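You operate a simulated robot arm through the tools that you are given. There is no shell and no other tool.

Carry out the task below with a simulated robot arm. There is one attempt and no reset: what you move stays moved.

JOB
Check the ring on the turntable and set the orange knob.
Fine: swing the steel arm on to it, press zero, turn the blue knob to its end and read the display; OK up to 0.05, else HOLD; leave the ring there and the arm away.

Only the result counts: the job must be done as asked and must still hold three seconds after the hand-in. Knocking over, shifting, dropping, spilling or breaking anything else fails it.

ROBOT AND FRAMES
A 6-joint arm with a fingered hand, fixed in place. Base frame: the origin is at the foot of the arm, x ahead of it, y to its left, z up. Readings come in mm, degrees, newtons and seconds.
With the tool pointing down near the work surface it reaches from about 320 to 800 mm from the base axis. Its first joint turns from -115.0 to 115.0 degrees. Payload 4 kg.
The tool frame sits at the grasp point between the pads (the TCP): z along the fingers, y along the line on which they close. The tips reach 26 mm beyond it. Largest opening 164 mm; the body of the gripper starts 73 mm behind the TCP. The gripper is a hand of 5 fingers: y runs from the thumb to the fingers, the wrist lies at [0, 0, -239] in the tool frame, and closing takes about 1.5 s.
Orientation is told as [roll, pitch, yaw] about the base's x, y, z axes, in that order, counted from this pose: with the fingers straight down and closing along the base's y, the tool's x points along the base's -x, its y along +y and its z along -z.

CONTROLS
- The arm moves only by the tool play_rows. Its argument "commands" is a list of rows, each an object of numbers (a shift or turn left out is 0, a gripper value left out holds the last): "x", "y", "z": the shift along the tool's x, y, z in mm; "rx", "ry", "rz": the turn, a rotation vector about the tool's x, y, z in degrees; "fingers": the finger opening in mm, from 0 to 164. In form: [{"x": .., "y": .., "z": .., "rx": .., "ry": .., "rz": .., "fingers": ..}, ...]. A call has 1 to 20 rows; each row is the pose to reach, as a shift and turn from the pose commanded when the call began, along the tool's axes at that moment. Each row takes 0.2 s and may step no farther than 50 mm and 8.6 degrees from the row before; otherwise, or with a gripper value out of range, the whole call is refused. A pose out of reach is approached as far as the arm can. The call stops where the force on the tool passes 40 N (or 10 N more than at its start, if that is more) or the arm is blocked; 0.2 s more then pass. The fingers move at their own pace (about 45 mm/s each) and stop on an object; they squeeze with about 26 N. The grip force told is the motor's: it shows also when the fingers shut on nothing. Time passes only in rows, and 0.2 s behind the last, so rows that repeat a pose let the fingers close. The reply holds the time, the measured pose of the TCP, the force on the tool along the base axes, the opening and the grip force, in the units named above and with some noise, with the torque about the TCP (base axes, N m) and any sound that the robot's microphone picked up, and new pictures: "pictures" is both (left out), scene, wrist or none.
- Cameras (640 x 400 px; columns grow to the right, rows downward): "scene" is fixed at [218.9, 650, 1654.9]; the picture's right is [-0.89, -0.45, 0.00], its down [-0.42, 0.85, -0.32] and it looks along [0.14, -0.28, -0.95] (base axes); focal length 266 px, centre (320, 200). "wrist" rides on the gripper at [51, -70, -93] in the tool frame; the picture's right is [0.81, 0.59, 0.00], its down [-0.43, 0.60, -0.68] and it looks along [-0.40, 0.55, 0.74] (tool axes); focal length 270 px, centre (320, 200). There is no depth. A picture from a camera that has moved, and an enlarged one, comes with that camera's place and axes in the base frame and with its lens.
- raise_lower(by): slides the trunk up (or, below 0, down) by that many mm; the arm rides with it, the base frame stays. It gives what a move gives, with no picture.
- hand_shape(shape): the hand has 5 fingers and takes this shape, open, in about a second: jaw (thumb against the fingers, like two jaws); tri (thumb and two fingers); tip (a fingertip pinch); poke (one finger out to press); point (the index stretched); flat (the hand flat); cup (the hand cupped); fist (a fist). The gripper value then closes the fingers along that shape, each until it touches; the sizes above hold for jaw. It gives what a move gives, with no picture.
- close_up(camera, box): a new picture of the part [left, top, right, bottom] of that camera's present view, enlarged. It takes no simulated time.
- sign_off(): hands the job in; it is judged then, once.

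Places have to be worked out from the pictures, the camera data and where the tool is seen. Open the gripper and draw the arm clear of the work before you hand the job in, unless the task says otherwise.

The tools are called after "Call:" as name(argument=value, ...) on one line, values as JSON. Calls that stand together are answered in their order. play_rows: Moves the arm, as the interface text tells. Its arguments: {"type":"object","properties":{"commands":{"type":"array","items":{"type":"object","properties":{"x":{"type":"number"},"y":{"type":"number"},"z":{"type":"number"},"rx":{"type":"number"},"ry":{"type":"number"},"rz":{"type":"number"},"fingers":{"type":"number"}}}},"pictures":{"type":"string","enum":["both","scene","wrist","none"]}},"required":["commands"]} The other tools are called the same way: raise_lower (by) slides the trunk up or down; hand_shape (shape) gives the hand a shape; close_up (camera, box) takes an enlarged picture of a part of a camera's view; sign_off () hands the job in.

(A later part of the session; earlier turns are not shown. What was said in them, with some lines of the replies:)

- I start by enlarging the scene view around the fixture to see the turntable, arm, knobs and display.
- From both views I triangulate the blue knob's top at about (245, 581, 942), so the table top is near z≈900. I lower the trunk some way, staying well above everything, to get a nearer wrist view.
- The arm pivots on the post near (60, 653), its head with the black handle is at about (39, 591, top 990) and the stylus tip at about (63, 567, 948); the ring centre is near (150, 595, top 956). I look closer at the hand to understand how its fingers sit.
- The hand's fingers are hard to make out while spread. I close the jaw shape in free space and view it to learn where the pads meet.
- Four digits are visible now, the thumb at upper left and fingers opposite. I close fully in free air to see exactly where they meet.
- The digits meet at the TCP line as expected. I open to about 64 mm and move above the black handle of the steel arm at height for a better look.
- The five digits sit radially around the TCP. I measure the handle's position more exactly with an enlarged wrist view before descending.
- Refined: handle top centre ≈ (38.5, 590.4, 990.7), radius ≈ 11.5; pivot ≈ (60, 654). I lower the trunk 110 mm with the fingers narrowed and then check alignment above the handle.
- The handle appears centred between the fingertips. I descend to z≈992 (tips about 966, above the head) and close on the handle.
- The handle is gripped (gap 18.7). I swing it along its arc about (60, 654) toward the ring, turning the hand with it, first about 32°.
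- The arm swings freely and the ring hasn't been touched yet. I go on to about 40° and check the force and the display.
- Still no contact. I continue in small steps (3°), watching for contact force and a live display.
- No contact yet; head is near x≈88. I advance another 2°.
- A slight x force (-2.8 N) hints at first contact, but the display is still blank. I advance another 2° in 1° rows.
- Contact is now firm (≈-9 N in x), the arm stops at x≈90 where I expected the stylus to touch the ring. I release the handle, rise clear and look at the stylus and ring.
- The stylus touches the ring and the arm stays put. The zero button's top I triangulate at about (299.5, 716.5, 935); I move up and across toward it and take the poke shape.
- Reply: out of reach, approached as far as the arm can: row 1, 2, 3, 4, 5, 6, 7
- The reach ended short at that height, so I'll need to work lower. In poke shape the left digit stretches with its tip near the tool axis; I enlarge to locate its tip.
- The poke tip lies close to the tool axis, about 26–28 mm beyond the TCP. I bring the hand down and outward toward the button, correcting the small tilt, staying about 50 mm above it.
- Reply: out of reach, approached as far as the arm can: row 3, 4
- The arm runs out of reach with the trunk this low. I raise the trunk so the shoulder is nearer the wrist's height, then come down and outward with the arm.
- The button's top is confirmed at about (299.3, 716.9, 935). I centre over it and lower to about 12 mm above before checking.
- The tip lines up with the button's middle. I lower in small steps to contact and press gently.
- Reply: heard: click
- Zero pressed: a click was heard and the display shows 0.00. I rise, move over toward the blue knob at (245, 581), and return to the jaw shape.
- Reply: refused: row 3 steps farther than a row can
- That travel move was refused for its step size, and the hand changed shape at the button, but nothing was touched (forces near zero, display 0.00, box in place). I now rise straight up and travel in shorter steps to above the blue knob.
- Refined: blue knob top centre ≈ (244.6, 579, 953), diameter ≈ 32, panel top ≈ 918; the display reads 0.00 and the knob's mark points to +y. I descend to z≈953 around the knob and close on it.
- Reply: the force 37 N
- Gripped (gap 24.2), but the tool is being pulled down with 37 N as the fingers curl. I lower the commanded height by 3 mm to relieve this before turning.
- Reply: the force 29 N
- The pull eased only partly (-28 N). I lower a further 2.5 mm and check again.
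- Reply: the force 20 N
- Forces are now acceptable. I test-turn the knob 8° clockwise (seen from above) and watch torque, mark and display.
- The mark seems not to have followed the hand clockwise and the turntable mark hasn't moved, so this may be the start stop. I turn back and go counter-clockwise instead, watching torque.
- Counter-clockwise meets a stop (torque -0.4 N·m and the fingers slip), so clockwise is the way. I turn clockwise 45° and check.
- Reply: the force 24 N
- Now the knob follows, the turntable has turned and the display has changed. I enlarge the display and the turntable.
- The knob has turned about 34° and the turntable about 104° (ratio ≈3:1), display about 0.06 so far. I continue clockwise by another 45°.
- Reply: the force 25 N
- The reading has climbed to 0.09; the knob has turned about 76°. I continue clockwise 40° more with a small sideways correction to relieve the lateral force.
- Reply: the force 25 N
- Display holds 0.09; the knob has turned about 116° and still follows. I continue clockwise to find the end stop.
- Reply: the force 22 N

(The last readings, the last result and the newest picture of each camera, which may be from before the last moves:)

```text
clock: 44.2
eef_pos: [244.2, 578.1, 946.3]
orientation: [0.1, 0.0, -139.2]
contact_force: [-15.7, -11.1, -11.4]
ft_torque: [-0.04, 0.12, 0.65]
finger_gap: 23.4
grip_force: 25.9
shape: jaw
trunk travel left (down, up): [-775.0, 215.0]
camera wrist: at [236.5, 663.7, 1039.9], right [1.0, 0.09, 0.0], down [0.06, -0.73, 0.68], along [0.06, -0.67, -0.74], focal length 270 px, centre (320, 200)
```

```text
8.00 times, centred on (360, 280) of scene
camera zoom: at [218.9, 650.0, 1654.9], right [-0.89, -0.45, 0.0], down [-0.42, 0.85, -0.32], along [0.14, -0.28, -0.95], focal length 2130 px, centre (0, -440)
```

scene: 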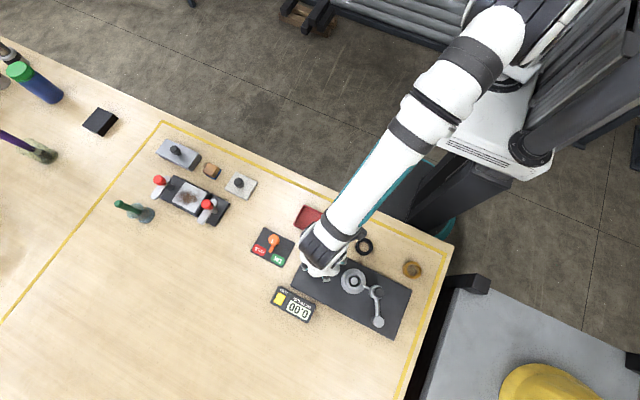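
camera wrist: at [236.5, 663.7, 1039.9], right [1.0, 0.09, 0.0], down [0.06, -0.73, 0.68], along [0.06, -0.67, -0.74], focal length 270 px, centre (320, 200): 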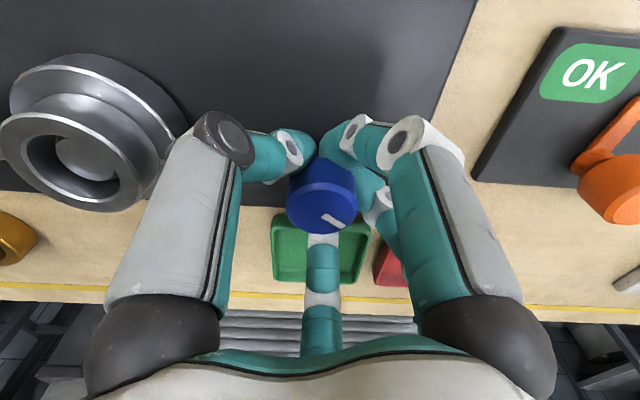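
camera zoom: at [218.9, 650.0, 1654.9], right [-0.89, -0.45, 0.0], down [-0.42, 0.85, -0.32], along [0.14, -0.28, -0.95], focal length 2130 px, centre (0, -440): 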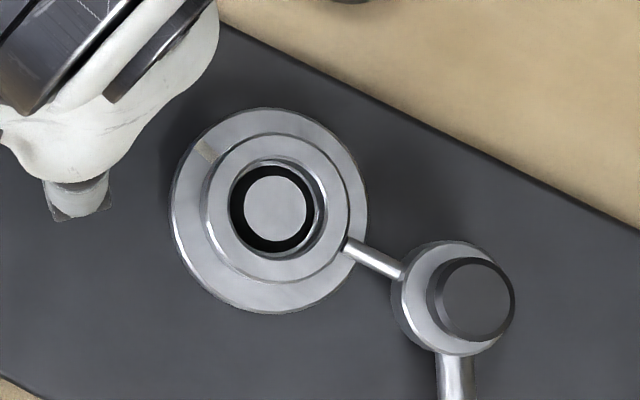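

Torque jumped to 0.65 N·m and the mark now lags the hand: the knob is at its end stop (about 121° turned). The display reads 0.09, above 0.05, so HOLD. I open the hand and rise to confirm.

Call:
play_rows(commands=[{"rz": -3}, {"rz": -5, "fingers": 60}, {"rz": -5, "fingers": 60}, {"rz": -5, "fingers": 60}, {"rz": -5, "fingers": 60}, {"rz": -5, "fingers": 60, "z": -15}, {"rz": -5, "z": -45}, {"rz": -5, "z": -90}, {"rz": -5, "z": -120}], pictures="both")

Call:
close_up(camera="wrist", box=[160, 0, 480, 200])

Call:
close_up(camera="scene", box=[250, 220, 410, 340])

Call:
close_up(camera="scene", box=[275, 280, 325, 325])

```text
clock: 46.2
eef_pos: [247.7, 578.6, 1066.4]
orientation: [0.0, 0.1, -134.0]
contact_force: [-0.5, -0.7, 0.1]
ft_torque: [0.01, 0.02, 0.0]
finger_gap: 59.8
grip_force: 0.1
shape: jaw
trunk travel left (down, up): [-775.0, 215.0]
camera wrist: at [231.5, 663.4, 1160.6], right [0.98, 0.17, 0.0], down [0.13, -0.72, 0.68], along [0.12, -0.67, -0.74], focal length 270 px, centre (320, 200)
```

scene: 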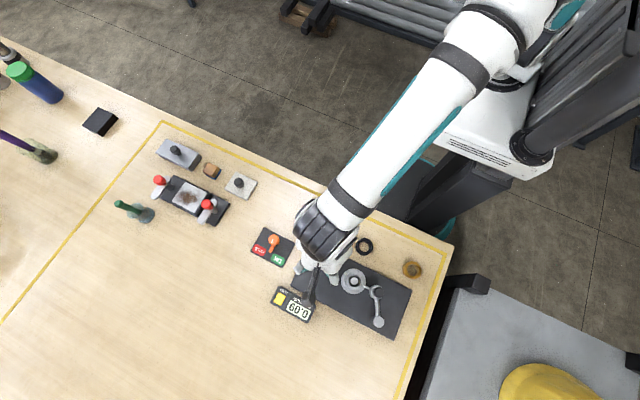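
wrist: 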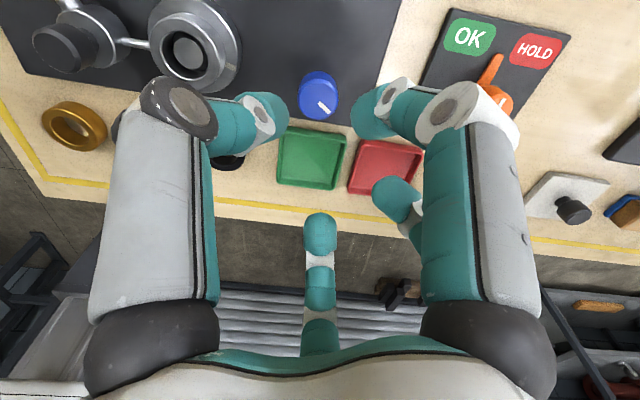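

```text
2.00 times, centred on (320, 100) of wrist
camera zoom: at [231.5, 663.4, 1160.6], right [0.98, 0.17, 0.0], down [0.13, -0.72, 0.68], along [0.12, -0.67, -0.74], focal length 541 px, centre (320, 400)
```

zoom: 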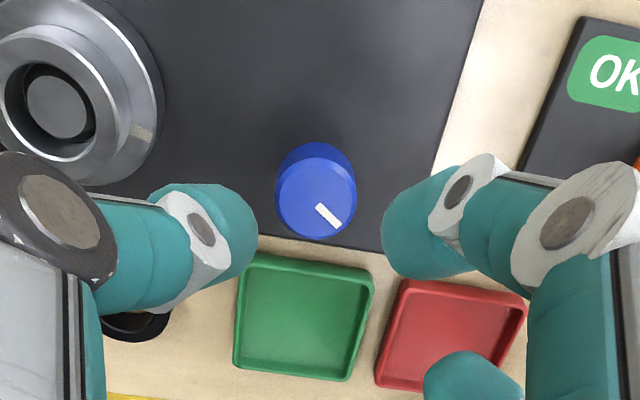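

```text
3.33 times, centred on (330, 280) of scene
camera zoom: at [218.9, 650.0, 1654.9], right [-0.89, -0.45, 0.0], down [-0.42, 0.85, -0.32], along [0.14, -0.28, -0.95], focal length 887 px, centre (287, -67)
```

zoom: 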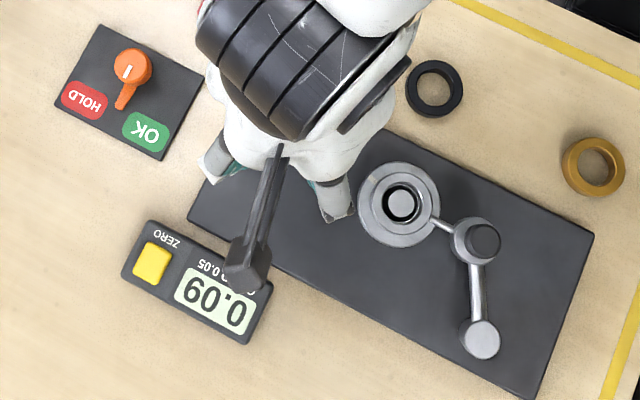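

```text
8.89 times, centred on (300, 302) of scene
camera zoom: at [218.9, 650.0, 1654.9], right [-0.89, -0.45, 0.0], down [-0.42, 0.85, -0.32], along [0.14, -0.28, -0.95], focal length 2366 px, centre (498, -711)
```

zoom: 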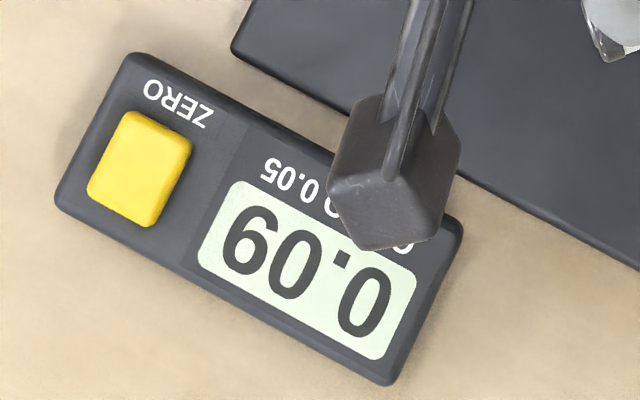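

Confirmed: display 0.09, so the ring goes to HOLD. I turn the hand back and move above the orange knob for a close look.

Call:
play_rows(commands=[{"x": 4, "y": 6, "rz": -8}, {"x": 8, "y": 12, "rz": -16}, {"x": 13, "y": 18, "rz": -24}, {"x": 17, "y": 24, "rz": -32}, {"x": 21, "y": 30, "rz": -40}, {"x": 25, "y": 36, "rz": -48}, {"x": 30, "y": 42, "rz": -56}, {"x": 34, "y": 48, "rz": -64}, {"x": 38, "y": 54, "rz": -72}, {"x": 42, "y": 60, "rz": -80}, {"x": 47, "y": 66, "rz": -88}, {"x": 51, "y": 72, "rz": -96}, {"x": 55, "y": 78, "rz": -104}, {"x": 59, "y": 84, "rz": -112}, {"x": 64, "y": 90, "rz": -120}, {"x": 68, "y": 96, "rz": -128}, {"x": 72, "y": 100, "rz": -134}], pictures="both")

Call:
close_up(camera="wrist", box=[240, 80, 440, 205])

Call:
close_up(camera="scene", box=[240, 220, 340, 330])

```text
clock: 49.8
eef_pos: [368.0, 560.5, 1066.8]
orientation: [0.0, 0.0, 0.0]
contact_force: [-0.1, 0.3, 0.9]
ft_torque: [-0.03, 0.0, 0.04]
finger_gap: 59.9
grip_force: 0.0
shape: jaw
trunk travel left (down, up): [-775.0, 215.0]
camera wrist: at [317.2, 491.5, 1159.6], right [-0.81, 0.59, 0.0], down [0.43, 0.6, 0.68], along [0.4, 0.55, -0.74], focal length 270 px, centre (320, 200)
```

scene: 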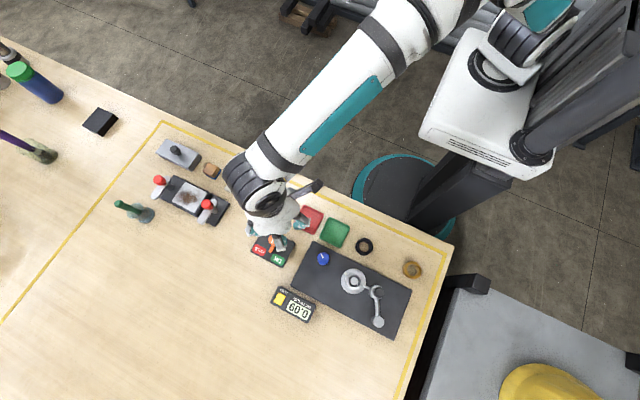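
wrist: 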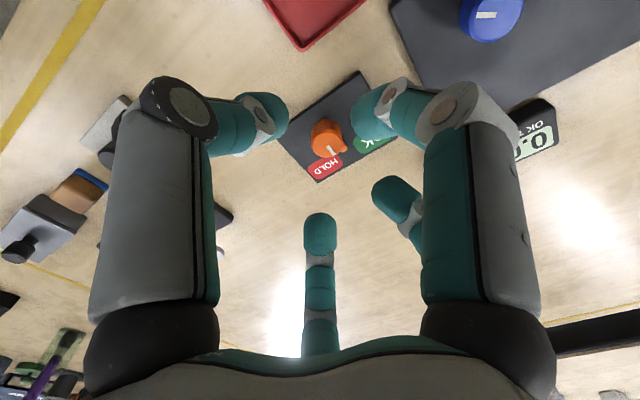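

```text
3.20 times, centred on (340, 142) of wrist
camera zoom: at [317.2, 491.5, 1159.6], right [-0.81, 0.59, 0.0], down [0.43, 0.6, 0.68], along [0.4, 0.55, -0.74], focal length 865 px, centre (256, 384)
```

zoom: 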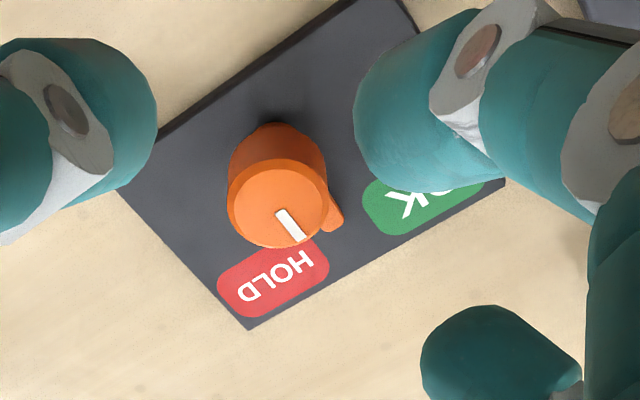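

```text
3.64 times, centred on (290, 275) of scene
camera zoom: at [218.9, 650.0, 1654.9], right [-0.89, -0.45, 0.0], down [-0.42, 0.85, -0.32], along [0.14, -0.28, -0.95], focal length 968 px, centre (429, -73)
```

zoom: 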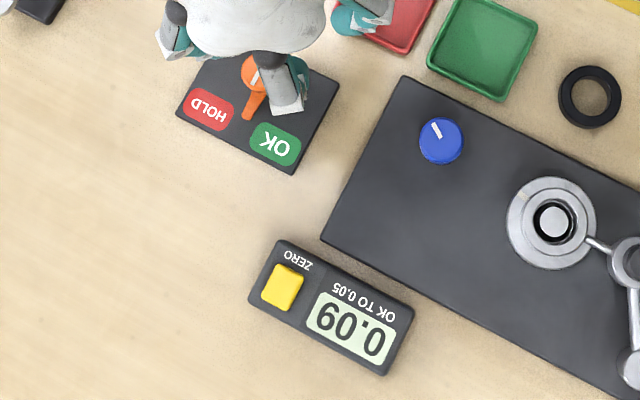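

Orange knob: top centre ≈ (385.4, 595.8, 950), about 28 mm wide, its lever low (z≈921) pointing to ≈92°; HOLD lies at ≈52°, OK at ≈128°. So I must turn it about 40° clockwise; I move over it and descend with the fingers open.

Call:
play_rows(commands=[{"x": -9, "y": 18}, {"x": -17.4, "y": 35.3}, {"x": -17.4, "y": 35.3, "z": 40}, {"x": -17.4, "y": 35.3, "z": 80, "fingers": 50}, {"x": -17.4, "y": 35.3, "z": 100, "fingers": 44}, {"x": -17.4, "y": 35.3, "z": 110, "fingers": 40}, {"x": -17.4, "y": 35.3, "z": 110, "fingers": 40}], pictures="wrist")

Call:
close_up(camera="wrist", box=[220, 80, 420, 240])

Call:
close_up(camera="scene", box=[230, 210, 330, 330])

```text
clock: 51.4
eef_pos: [386.6, 596.9, 958.2]
orientation: [0.1, 0.1, 0.1]
contact_force: [0.1, -0.1, -0.1]
ft_torque: [-0.04, -0.01, -0.02]
finger_gap: 40.4
grip_force: 0.1
shape: jaw
trunk travel left (down, up): [-775.0, 215.0]
camera wrist: at [334.8, 526.4, 1050.8], right [-0.81, 0.59, 0.0], down [0.43, 0.59, 0.68], along [0.4, 0.55, -0.74], focal length 270 px, centre (320, 200)
```

wrist: 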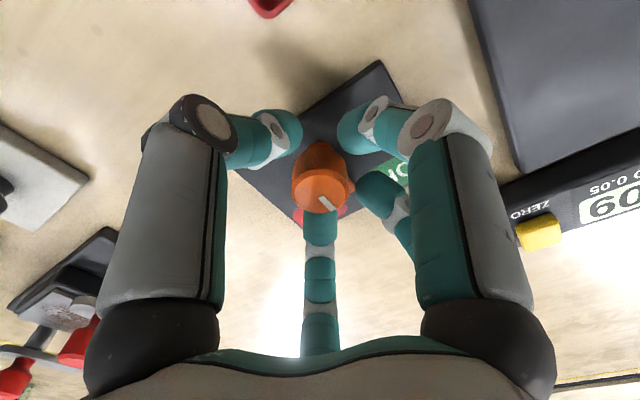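

```text
2.50 times, centred on (320, 160) of wrist
camera zoom: at [334.8, 526.4, 1050.8], right [-0.81, 0.59, 0.0], down [0.43, 0.59, 0.68], along [0.4, 0.55, -0.74], focal length 676 px, centre (320, 300)
```

zoom: 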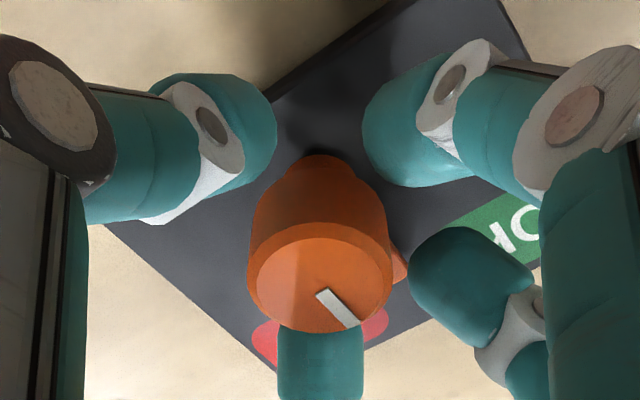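

```text
3.33 times, centred on (280, 270) of scene
camera zoom: at [218.9, 650.0, 1654.9], right [-0.89, -0.45, 0.0], down [-0.42, 0.85, -0.32], along [0.14, -0.28, -0.95], focal length 887 px, centre (453, -33)
```

zoom: 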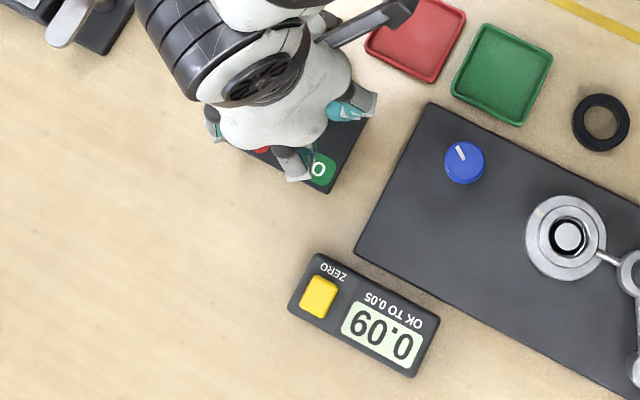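

The knob sits centred between the fingertips with the lever in the gap. I close on it while lowering a few millimetres to limit the upward pull.

Call:
play_rows(commands=[{"z": 2, "fingers": 15}, {"z": 3, "fingers": 15}, {"z": 4, "fingers": 15}, {"z": 5, "fingers": 15}, {"z": 6, "fingers": 15}], pictures="none")

Call:
close_up(camera="wrist", box=[220, 80, 420, 240])

```text
clock: 52.6
eef_pos: [383.9, 595.9, 954.5]
orientation: [0.2, 0.0, 0.0]
contact_force: [-1.2, -2.0, 17.8]
ft_torque: [-0.13, 0.04, 0.01]
finger_gap: 25.0
grip_force: 26.2
shape: jaw
trunk travel left (down, up): [-775.0, 215.0]
```

```text
2.50 times, centred on (320, 160) of wrist
camera zoom: at [334.2, 526.4, 1047.1], right [-0.81, 0.59, 0.0], down [0.43, 0.59, 0.68], along [0.4, 0.55, -0.73], focal length 676 px, centre (320, 300)
```

zoom: 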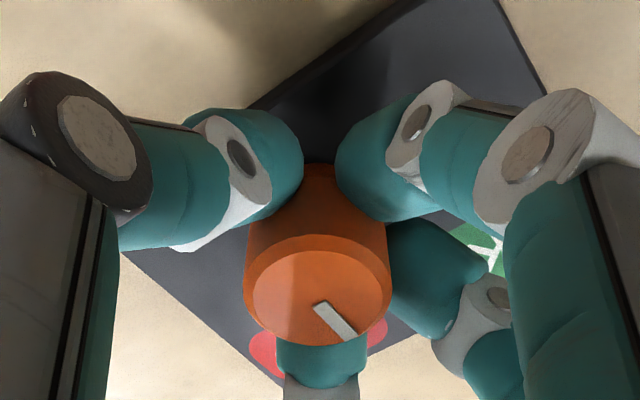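

Gripped (gap 25). I ease the height 1 mm and turn clockwise 30° first, checking the lever.

Call:
play_rows(commands=[{"z": -1, "rz": 5}, {"z": -1, "rz": 10}, {"z": -1, "rz": 15}, {"z": -1, "rz": 20}, {"z": -1, "rz": 25}, {"z": -1, "rz": 30}], pictures="wrist")

Call:
close_up(camera="wrist", box=[220, 80, 420, 240])

Call:
close_up(camera="scene", box=[240, 220, 310, 290])

```text
clock: 54.0
eef_pos: [385.9, 595.5, 954.3]
orientation: [0.2, 0.0, -30.2]
contact_force: [8.1, -0.2, 23.1]
ft_torque: [-0.04, -0.14, 0.01]
finger_gap: 25.1
grip_force: 26.1
shape: jaw
trunk travel left (down, up): [-775.0, 215.0]
camera wrist: at [306.4, 560.6, 1047.0], right [-0.41, 0.91, 0.0], down [0.67, 0.3, 0.68], along [0.62, 0.28, -0.73], focal length 270 px, centre (320, 200)
```

wrist: 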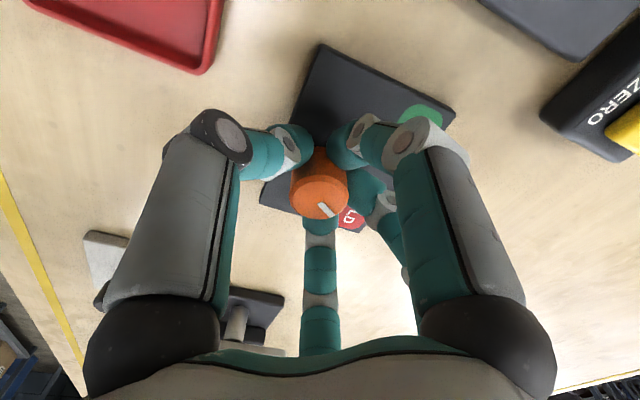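

```text
2.50 times, centred on (320, 160) of wrist
camera zoom: at [306.4, 560.6, 1047.0], right [-0.41, 0.91, 0.0], down [0.67, 0.3, 0.68], along [0.62, 0.28, -0.73], focal length 676 px, centre (320, 300)
```

zoom: 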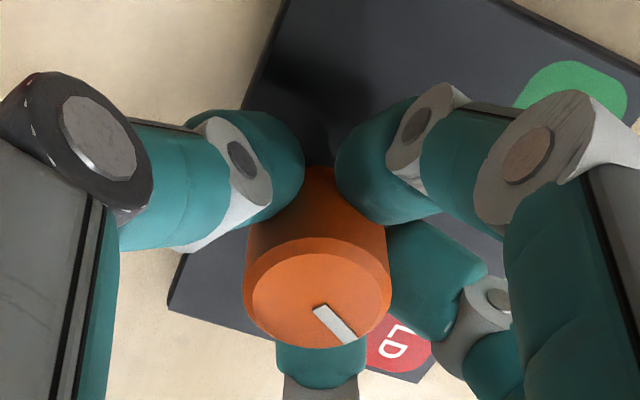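

```text
5.71 times, centred on (275, 255) of scene
camera zoom: at [218.9, 650.0, 1654.9], right [-0.89, -0.45, 0.0], down [-0.42, 0.85, -0.32], along [0.14, -0.28, -0.95], focal length 1521 px, centre (577, -114)
```

zoom: 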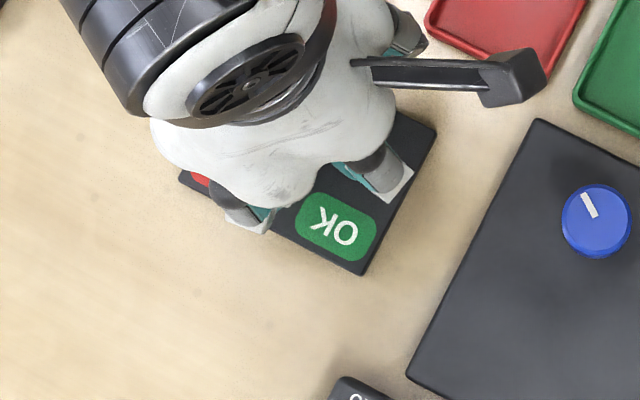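

The knob follows (mark now ≈62°). I turn another 12° toward HOLD, easing the height slightly.

Call:
play_rows(commands=[{"z": -0.7, "rz": 4}, {"z": -1, "rz": 8}, {"z": -1, "rz": 12}, {"z": -1, "rz": 12}], pictures="none")

Call:
close_up(camera="wrist", box=[220, 80, 420, 240])

```text
clock: 55.0
eef_pos: [385.9, 594.8, 954.6]
orientation: [0.1, 0.1, -42.1]
contact_force: [11.7, 1.0, 22.7]
ft_torque: [-0.01, -0.24, 0.01]
finger_gap: 25.0
grip_force: 25.5
shape: jaw
trunk travel left (down, up): [-775.0, 215.0]
```

```text
2.50 times, centred on (320, 160) of wrist
camera zoom: at [300.9, 577.5, 1047.1], right [-0.21, 0.98, 0.0], down [0.72, 0.15, 0.68], along [0.66, 0.14, -0.74], focal length 676 px, centre (320, 300)
```

zoom: 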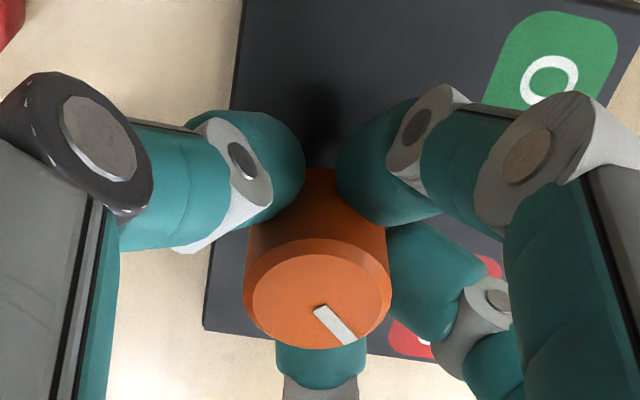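

The mark is now at about 48°, by the HOLD label, with no stop torque. I open, rise and check where the lever points.

Call:
play_rows(commands=[{"fingers": 56}, {"fingers": 56}, {"fingers": 56}, {"fingers": 56}, {"z": -25}, {"z": -60}, {"z": -105}, {"y": -40, "z": -115}, {"y": -70, "z": -115}], pictures="both")

Call:
close_up(camera="scene", box=[240, 215, 310, 285])

Call:
close_up(camera="wrist", box=[200, 50, 440, 200])

```text
clock: 57.0
eef_pos: [338.6, 544.2, 1067.8]
orientation: [0.1, 0.0, -42.0]
contact_force: [0.0, -0.6, 0.4]
ft_torque: [0.04, 0.01, -0.03]
finger_gap: 55.9
grip_force: 0.0
shape: jaw
trunk travel left (down, up): [-775.0, 215.0]
camera wrist: at [254.3, 527.0, 1161.5], right [-0.21, 0.98, 0.0], down [0.72, 0.15, 0.68], along [0.66, 0.14, -0.74], focal length 270 px, centre (320, 200)
```

scene: 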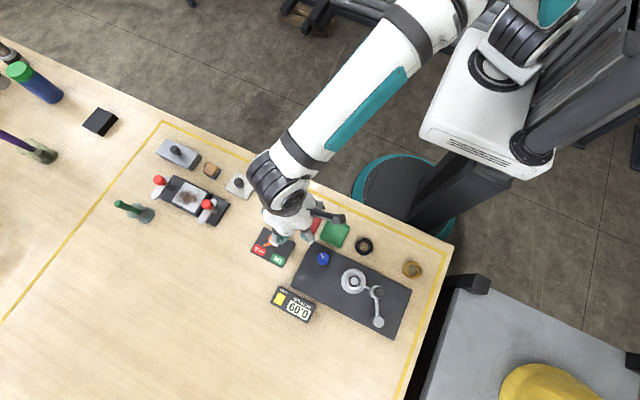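
wrist: 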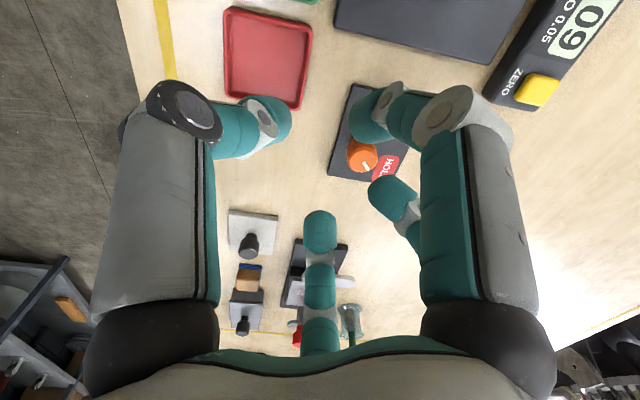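

```text
5.71 times, centred on (275, 250) of scene
camera zoom: at [218.9, 650.0, 1654.9], right [-0.89, -0.45, 0.0], down [-0.42, 0.85, -0.32], along [0.14, -0.28, -0.95], focal length 1521 px, centre (577, -86)
```

zoom: 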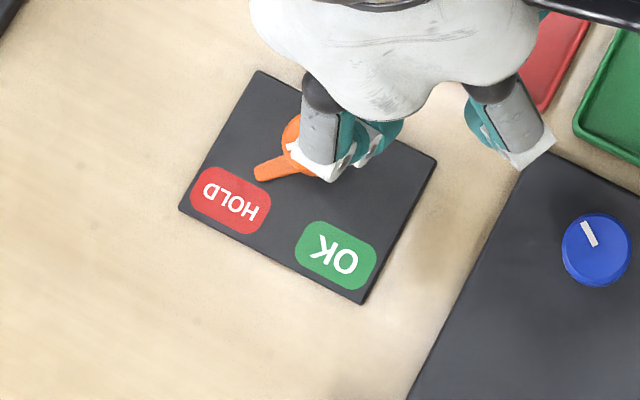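

```text
2.67 times, centred on (320, 125) of wrist
camera zoom: at [254.3, 527.0, 1161.5], right [-0.21, 0.98, 0.0], down [0.72, 0.15, 0.68], along [0.66, 0.14, -0.74], focal length 721 px, centre (320, 400)
```

zoom: 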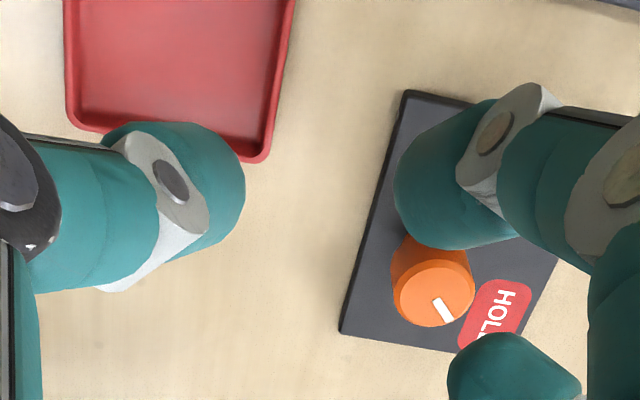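

The lever now points at HOLD. I move the hand over to the steel arm's handle at about (91, 596), keeping high, which also clears the view of the knob.

Call:
play_rows(commands=[{"x": 31, "y": -18, "rz": -6}, {"x": 62, "y": -36, "rz": -12}, {"x": 94, "y": -54, "rz": -18}, {"x": 125, "y": -73, "rz": -24}, {"x": 156, "y": -91, "rz": -30}, {"x": 188, "y": -109, "rz": -36}, {"x": 218.8, "y": -127, "rz": -42}], pictures="both")

Call:
close_up(camera="scene", box=[240, 215, 310, 285])

Call:
close_up(camera="scene", box=[240, 220, 440, 345])

Call:
close_up(camera="wrist", box=[220, 50, 440, 200])

```text
clock: 58.6
eef_pos: [91.8, 597.6, 1068.7]
orientation: [0.0, 0.0, 0.2]
contact_force: [0.1, 0.0, -0.1]
ft_torque: [0.03, 0.0, -0.03]
finger_gap: 55.9
grip_force: 0.1
shape: jaw
trunk travel left (down, up): [-775.0, 215.0]
camera wrist: at [39.1, 527.2, 1162.2], right [-0.81, 0.59, 0.0], down [0.43, 0.6, 0.68], along [0.4, 0.55, -0.74], focal length 270 px, centre (320, 200)
```

scene: 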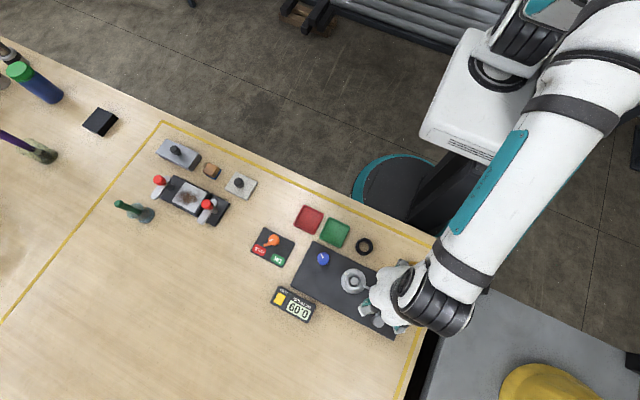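
wrist: 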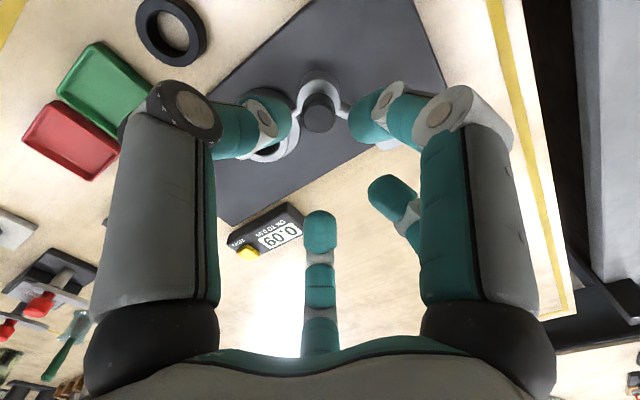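

```text
5.71 times, centred on (275, 250) of scene
camera zoom: at [218.9, 650.0, 1654.9], right [-0.89, -0.45, 0.0], down [-0.42, 0.85, -0.32], along [0.14, -0.28, -0.95], focal length 1521 px, centre (577, -86)
```

zoom: 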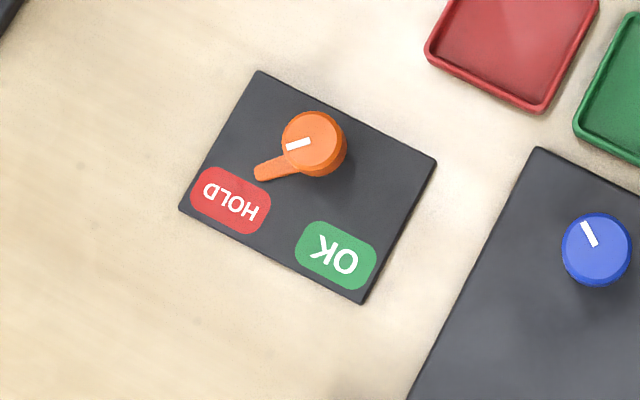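

```text
3.20 times, centred on (340, 282) of scene
camera zoom: at [218.9, 650.0, 1654.9], right [-0.89, -0.45, 0.0], down [-0.42, 0.85, -0.32], along [0.14, -0.28, -0.95], focal length 852 px, centre (256, -64)
```

zoom: 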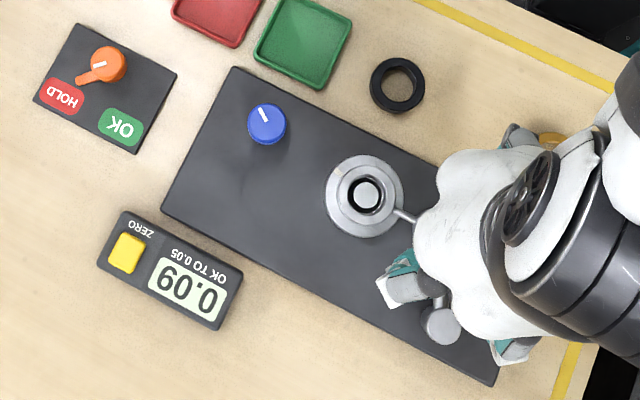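

```text
2.67 times, centred on (330, 125) of wrist
camera zoom: at [39.1, 527.2, 1162.2], right [-0.81, 0.59, 0.0], down [0.43, 0.6, 0.68], along [0.4, 0.55, -0.74], focal length 721 px, centre (293, 400)
```

zoom: 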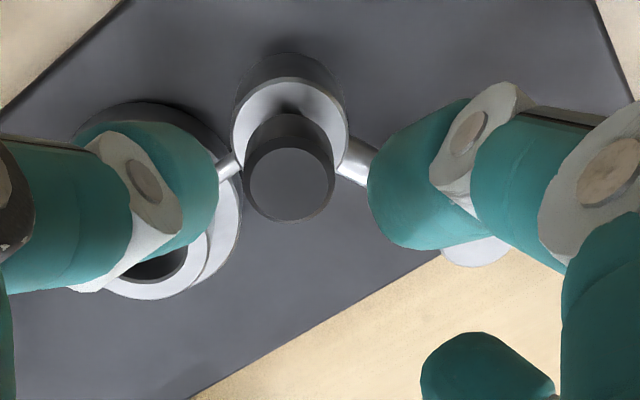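

Orange lever is at HOLD (I'll verify it more closely afterwards), display still 0.09. The handle is at about (89.9, 594.5); I centre on it, descend to z≈992 and grip.

Call:
play_rows(commands=[{"x": 1.5, "y": -2, "z": 25, "fingers": 50}, {"x": 1.5, "y": -2, "z": 50, "fingers": 48}, {"x": 1.5, "y": -2, "z": 70}, {"x": 1.5, "y": -2, "z": 76}], pictures="wrist")

Call:
close_up(camera="wrist", box=[220, 80, 420, 240])

```text
clock: 59.6
eef_pos: [89.6, 593.7, 991.8]
orientation: [0.0, 0.0, 0.0]
contact_force: [0.6, -0.4, 0.2]
ft_torque: [-0.03, 0.01, -0.01]
finger_gap: 48.4
grip_force: 0.0
shape: jaw
trunk travel left (down, up): [-775.0, 215.0]
camera wrist: at [38.5, 524.3, 1085.1], right [-0.81, 0.59, 0.0], down [0.43, 0.6, 0.68], along [0.4, 0.55, -0.74], focal length 270 px, centre (320, 200)
```

wrist: 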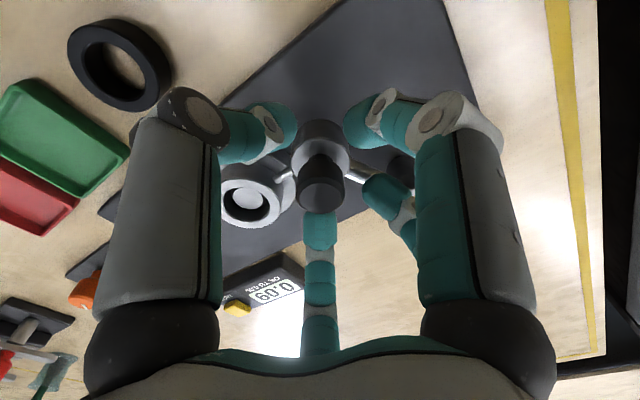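

```text
2.50 times, centred on (320, 160) of wrist
camera zoom: at [38.5, 524.3, 1085.1], right [-0.81, 0.59, 0.0], down [0.43, 0.6, 0.68], along [0.4, 0.55, -0.74], focal length 676 px, centre (320, 300)
```

zoom: 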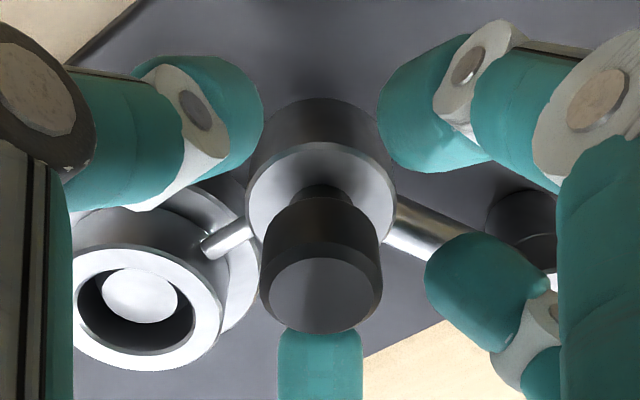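

The handle is centred; I close on it and check the grip.

Call:
play_rows(commands=[{"fingers": 10}, {"fingers": 10}, {"fingers": 10}, {"fingers": 10}, {"fingers": 10}], pictures="none")

```text
clock: 60.8
eef_pos: [89.3, 593.5, 990.7]
orientation: [-0.1, 0.0, 0.1]
contact_force: [0.7, -0.8, -11.7]
ft_torque: [-0.03, -0.01, -0.02]
finger_gap: 17.8
grip_force: 26.5
shape: jaw
trunk travel left (down, up): [-775.0, 215.0]
```

Gripped (gap 17.8). I swing the arm back clockwise along its arc to where it stood at first, turning the hand with it.

Call:
play_rows(commands=[{"x": 4.2, "y": -1.9, "rz": 4}, {"x": 8.6, "y": -3.6, "rz": 8}, {"x": 13, "y": -4.9, "rz": 12}, {"x": 17.6, "y": -5.9, "rz": 16}, {"x": 22.2, "y": -6.6, "rz": 20}, {"x": 26.8, "y": -7, "rz": 24}, {"x": 31.4, "y": -7, "rz": 28}, {"x": 36.1, "y": -6.8, "rz": 32}, {"x": 40.7, "y": -6.2, "rz": 36}, {"x": 45.2, "y": -5.3, "rz": 40}, {"x": 49.7, "y": -4, "rz": 44}, {"x": 51.4, "y": -3.5, "rz": 45.5}], pictures="both")

Call:
close_up(camera="scene", box=[240, 220, 440, 345])

```text
clock: 63.4
eef_pos: [37.9, 590.2, 990.8]
orientation: [-0.1, -0.2, -45.5]
contact_force: [0.7, -7.1, -18.2]
ft_torque: [-0.14, 0.04, 0.0]
finger_gap: 17.6
grip_force: 25.9
shape: jaw
trunk travel left (down, up): [-775.0, 215.0]
camera wrist: at [-47.5, 578.7, 1084.6], right [-0.15, 0.99, 0.0], down [0.73, 0.11, 0.68], along [0.67, 0.1, -0.74], focal length 270 px, centre (320, 200)
```

scene: 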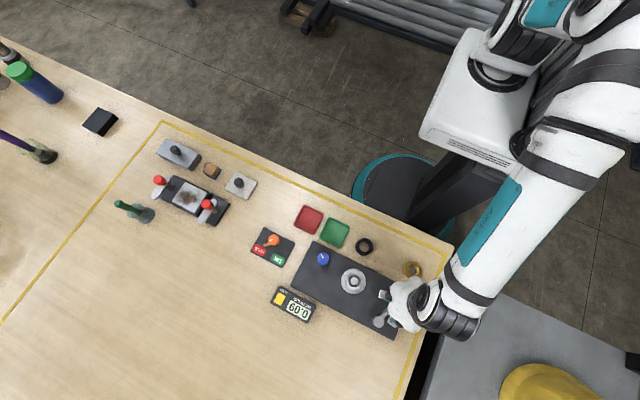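
wrist: 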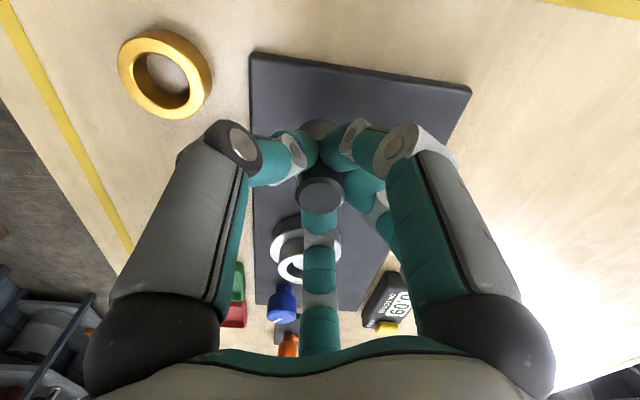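

```text
3.20 times, centred on (340, 282) of scene
camera zoom: at [218.9, 650.0, 1654.9], right [-0.89, -0.45, 0.0], down [-0.42, 0.85, -0.32], along [0.14, -0.28, -0.95], focal length 852 px, centre (256, -64)
```

zoom: 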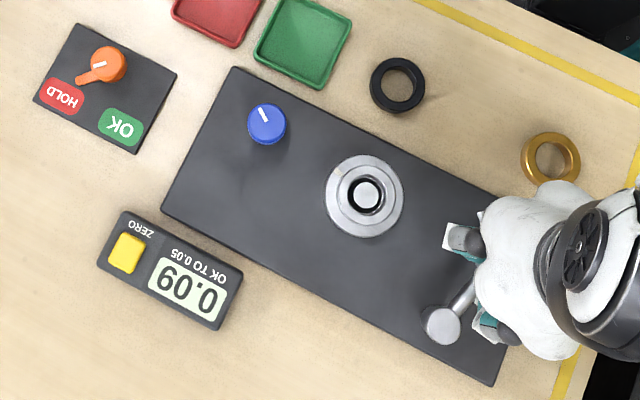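

The arm is back at its starting place, away from the ring; the display still shows 0.09. I release the handle and rise straight up.

Call:
play_rows(commands=[{"fingers": 50}, {"fingers": 50}, {"fingers": 50}, {"fingers": 50}, {"z": -25}, {"z": -50}, {"z": -90}, {"z": -110}], pictures="both")

Call:
close_up(camera="scene", box=[240, 220, 440, 345])

Call:
close_up(camera="scene", box=[245, 220, 300, 270])

```text
clock: 65.2
eef_pos: [37.9, 590.7, 1102.3]
orientation: [-0.1, -0.1, -45.5]
contact_force: [-0.6, 0.0, -0.4]
ft_torque: [0.0, 0.0, -0.02]
finger_gap: 49.8
grip_force: 0.0
shape: jaw
trunk travel left (down, up): [-775.0, 215.0]
camera wrist: at [-47.5, 577.4, 1195.0], right [-0.15, 0.99, 0.0], down [0.73, 0.11, 0.68], along [0.67, 0.1, -0.74], focal length 270 px, centre (320, 200)
```

scene: 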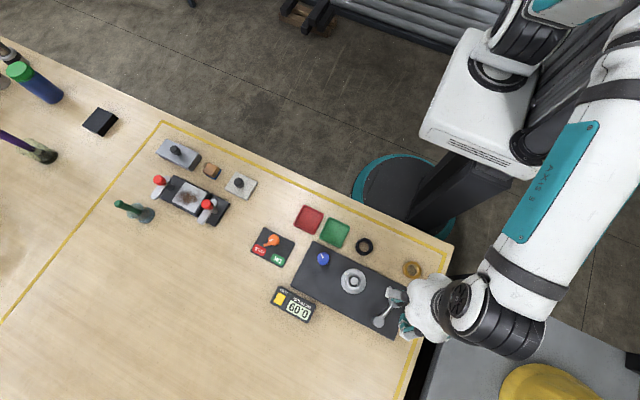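
wrist: 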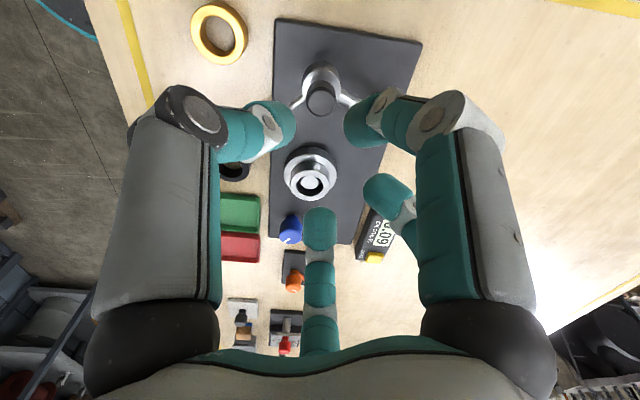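

```text
3.20 times, centred on (340, 282) of scene
camera zoom: at [218.9, 650.0, 1654.9], right [-0.89, -0.45, 0.0], down [-0.42, 0.85, -0.32], along [0.14, -0.28, -0.95], focal length 852 px, centre (256, -64)
```

zoom: 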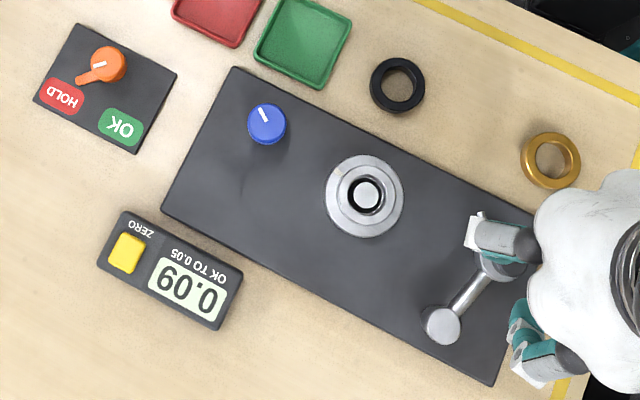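

```text
8.00 times, centred on (272, 245) of scene
camera zoom: at [218.9, 650.0, 1654.9], right [-0.89, -0.45, 0.0], down [-0.42, 0.85, -0.32], along [0.14, -0.28, -0.95], focal length 2130 px, centre (700, -160)
```

zoom: 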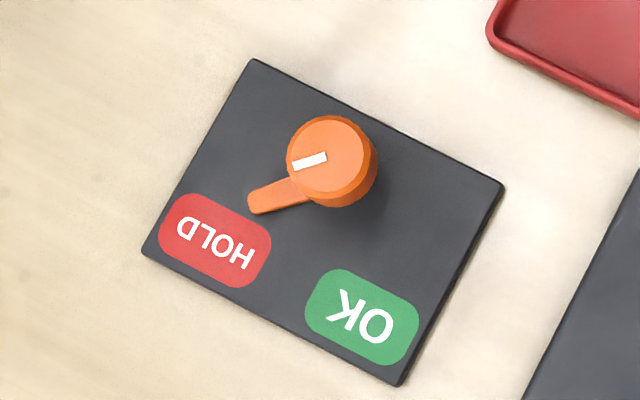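

Everything looks right: arm away, ring on the turntable, display 0.09, orange lever at HOLD (≈45° from its middle position and stable since release). I draw the hand clear, raising and retreating, and open it.

Call:
raise_lower(by=120)

Call:
play_rows(commands=[{"x": -20, "y": -20, "fingers": 100}, {"x": -45, "y": -45, "fingers": 140}, {"x": -70, "y": -70, "fingers": 160}, {"x": -90, "y": -90, "fingers": 160}, {"x": -105, "y": -105, "fingers": 160}, {"x": -105, "y": -105, "fingers": 160}], pictures="both")

Call:
close_up(camera="scene", box=[240, 200, 440, 345])

Call:
close_up(camera="scene", box=[245, 220, 300, 270])

```text
clock: 66.7
eef_pos: [37.1, 589.4, 1221.0]
orientation: [0.0, 0.1, -45.5]
contact_force: [0.1, 0.1, 0.2]
ft_torque: [0.01, 0.01, -0.02]
finger_gap: 49.7
grip_force: 0.0
shape: jaw
trunk travel left (down, up): [-895.0, 95.0]
```

```text
clock: 68.1
eef_pos: [37.1, 442.4, 1220.0]
orientation: [0.0, -0.1, -45.5]
contact_force: [-0.4, -0.2, 0.6]
ft_torque: [-0.03, -0.01, -0.04]
finger_gap: 159.7
grip_force: 0.0
shape: jaw
trunk travel left (down, up): [-895.0, 95.0]
camera wrist: at [-48.0, 429.9, 1313.6], right [-0.15, 0.99, 0.0], down [0.73, 0.11, 0.68], along [0.67, 0.1, -0.74], focal length 270 px, centre (320, 200)
```

scene: 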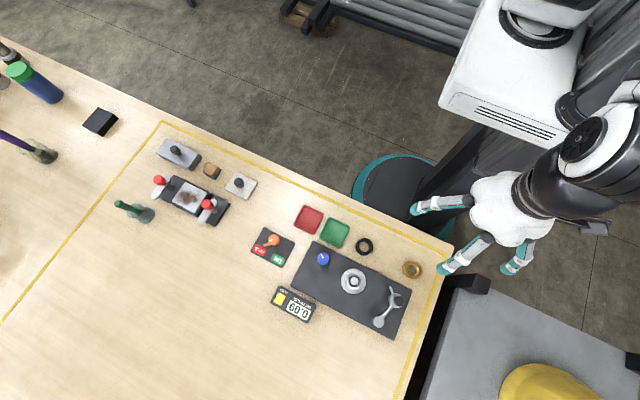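
wrist: 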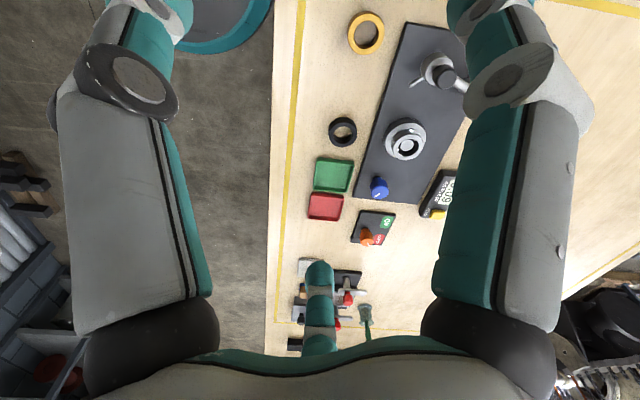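

```text
2.76 times, centred on (340, 272) of scene
camera zoom: at [218.9, 650.0, 1654.9], right [-0.89, -0.45, 0.0], down [-0.42, 0.85, -0.32], along [0.14, -0.28, -0.95], focal length 734 px, centre (265, 0)
```

zoom: 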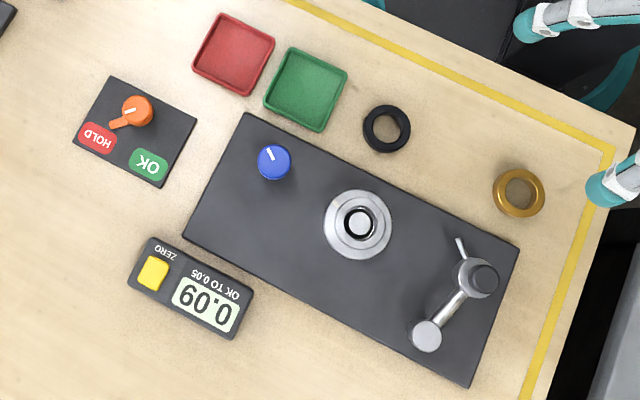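

```text
8.00 times, centred on (272, 245) of scene
camera zoom: at [218.9, 650.0, 1654.9], right [-0.89, -0.45, 0.0], down [-0.42, 0.85, -0.32], along [0.14, -0.28, -0.95], focal length 2130 px, centre (700, -160)
```

zoom: 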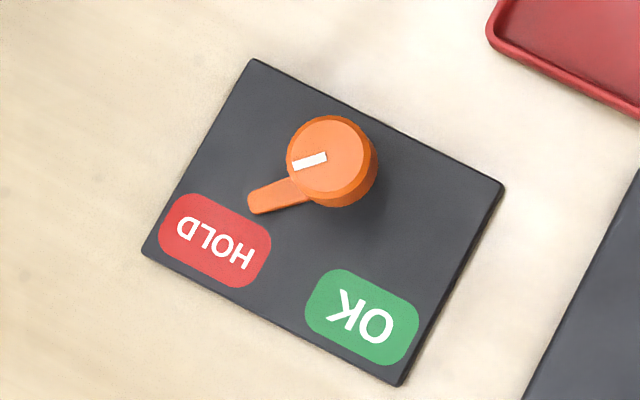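

All items stand where they were at the start, the ring is on the turntable, the steel arm is away, and the display shows 0.09, above the 0.05 limit. The blue knob is at its end, the orange lever is at HOLD and the hand is open and clear, so I hand the job in.

Call:
sign_off()

```text
The job is handed in.
```

The ring read 0.09, over the 0.05 limit, so I set the orange knob to **HOLD** and handed the job in.

- **Measurement:** I swung the steel arm until its tip touched the ring and pressed zero, and the display showed 0.00. I then turned the blue knob clockwise about 120° to its end stop. The reading rose to 0.06, then 0.09, and stayed at 0.09.
- **Orange knob:** its lever points at the HOLD label, a little past the label's centre. I felt no stop there and did not check for one. It had not moved in the last pictures before the hand-in.
- **How it was left:** the ring is on the turntable, the steel arm is back where it started, and the blue knob is at its end. The hand is open and clear, and nothing else on the table looks moved.

One travel move was refused for too large a step, so the hand opened while still at the zero button. It touched nothing, and the display stayed at 0.00.
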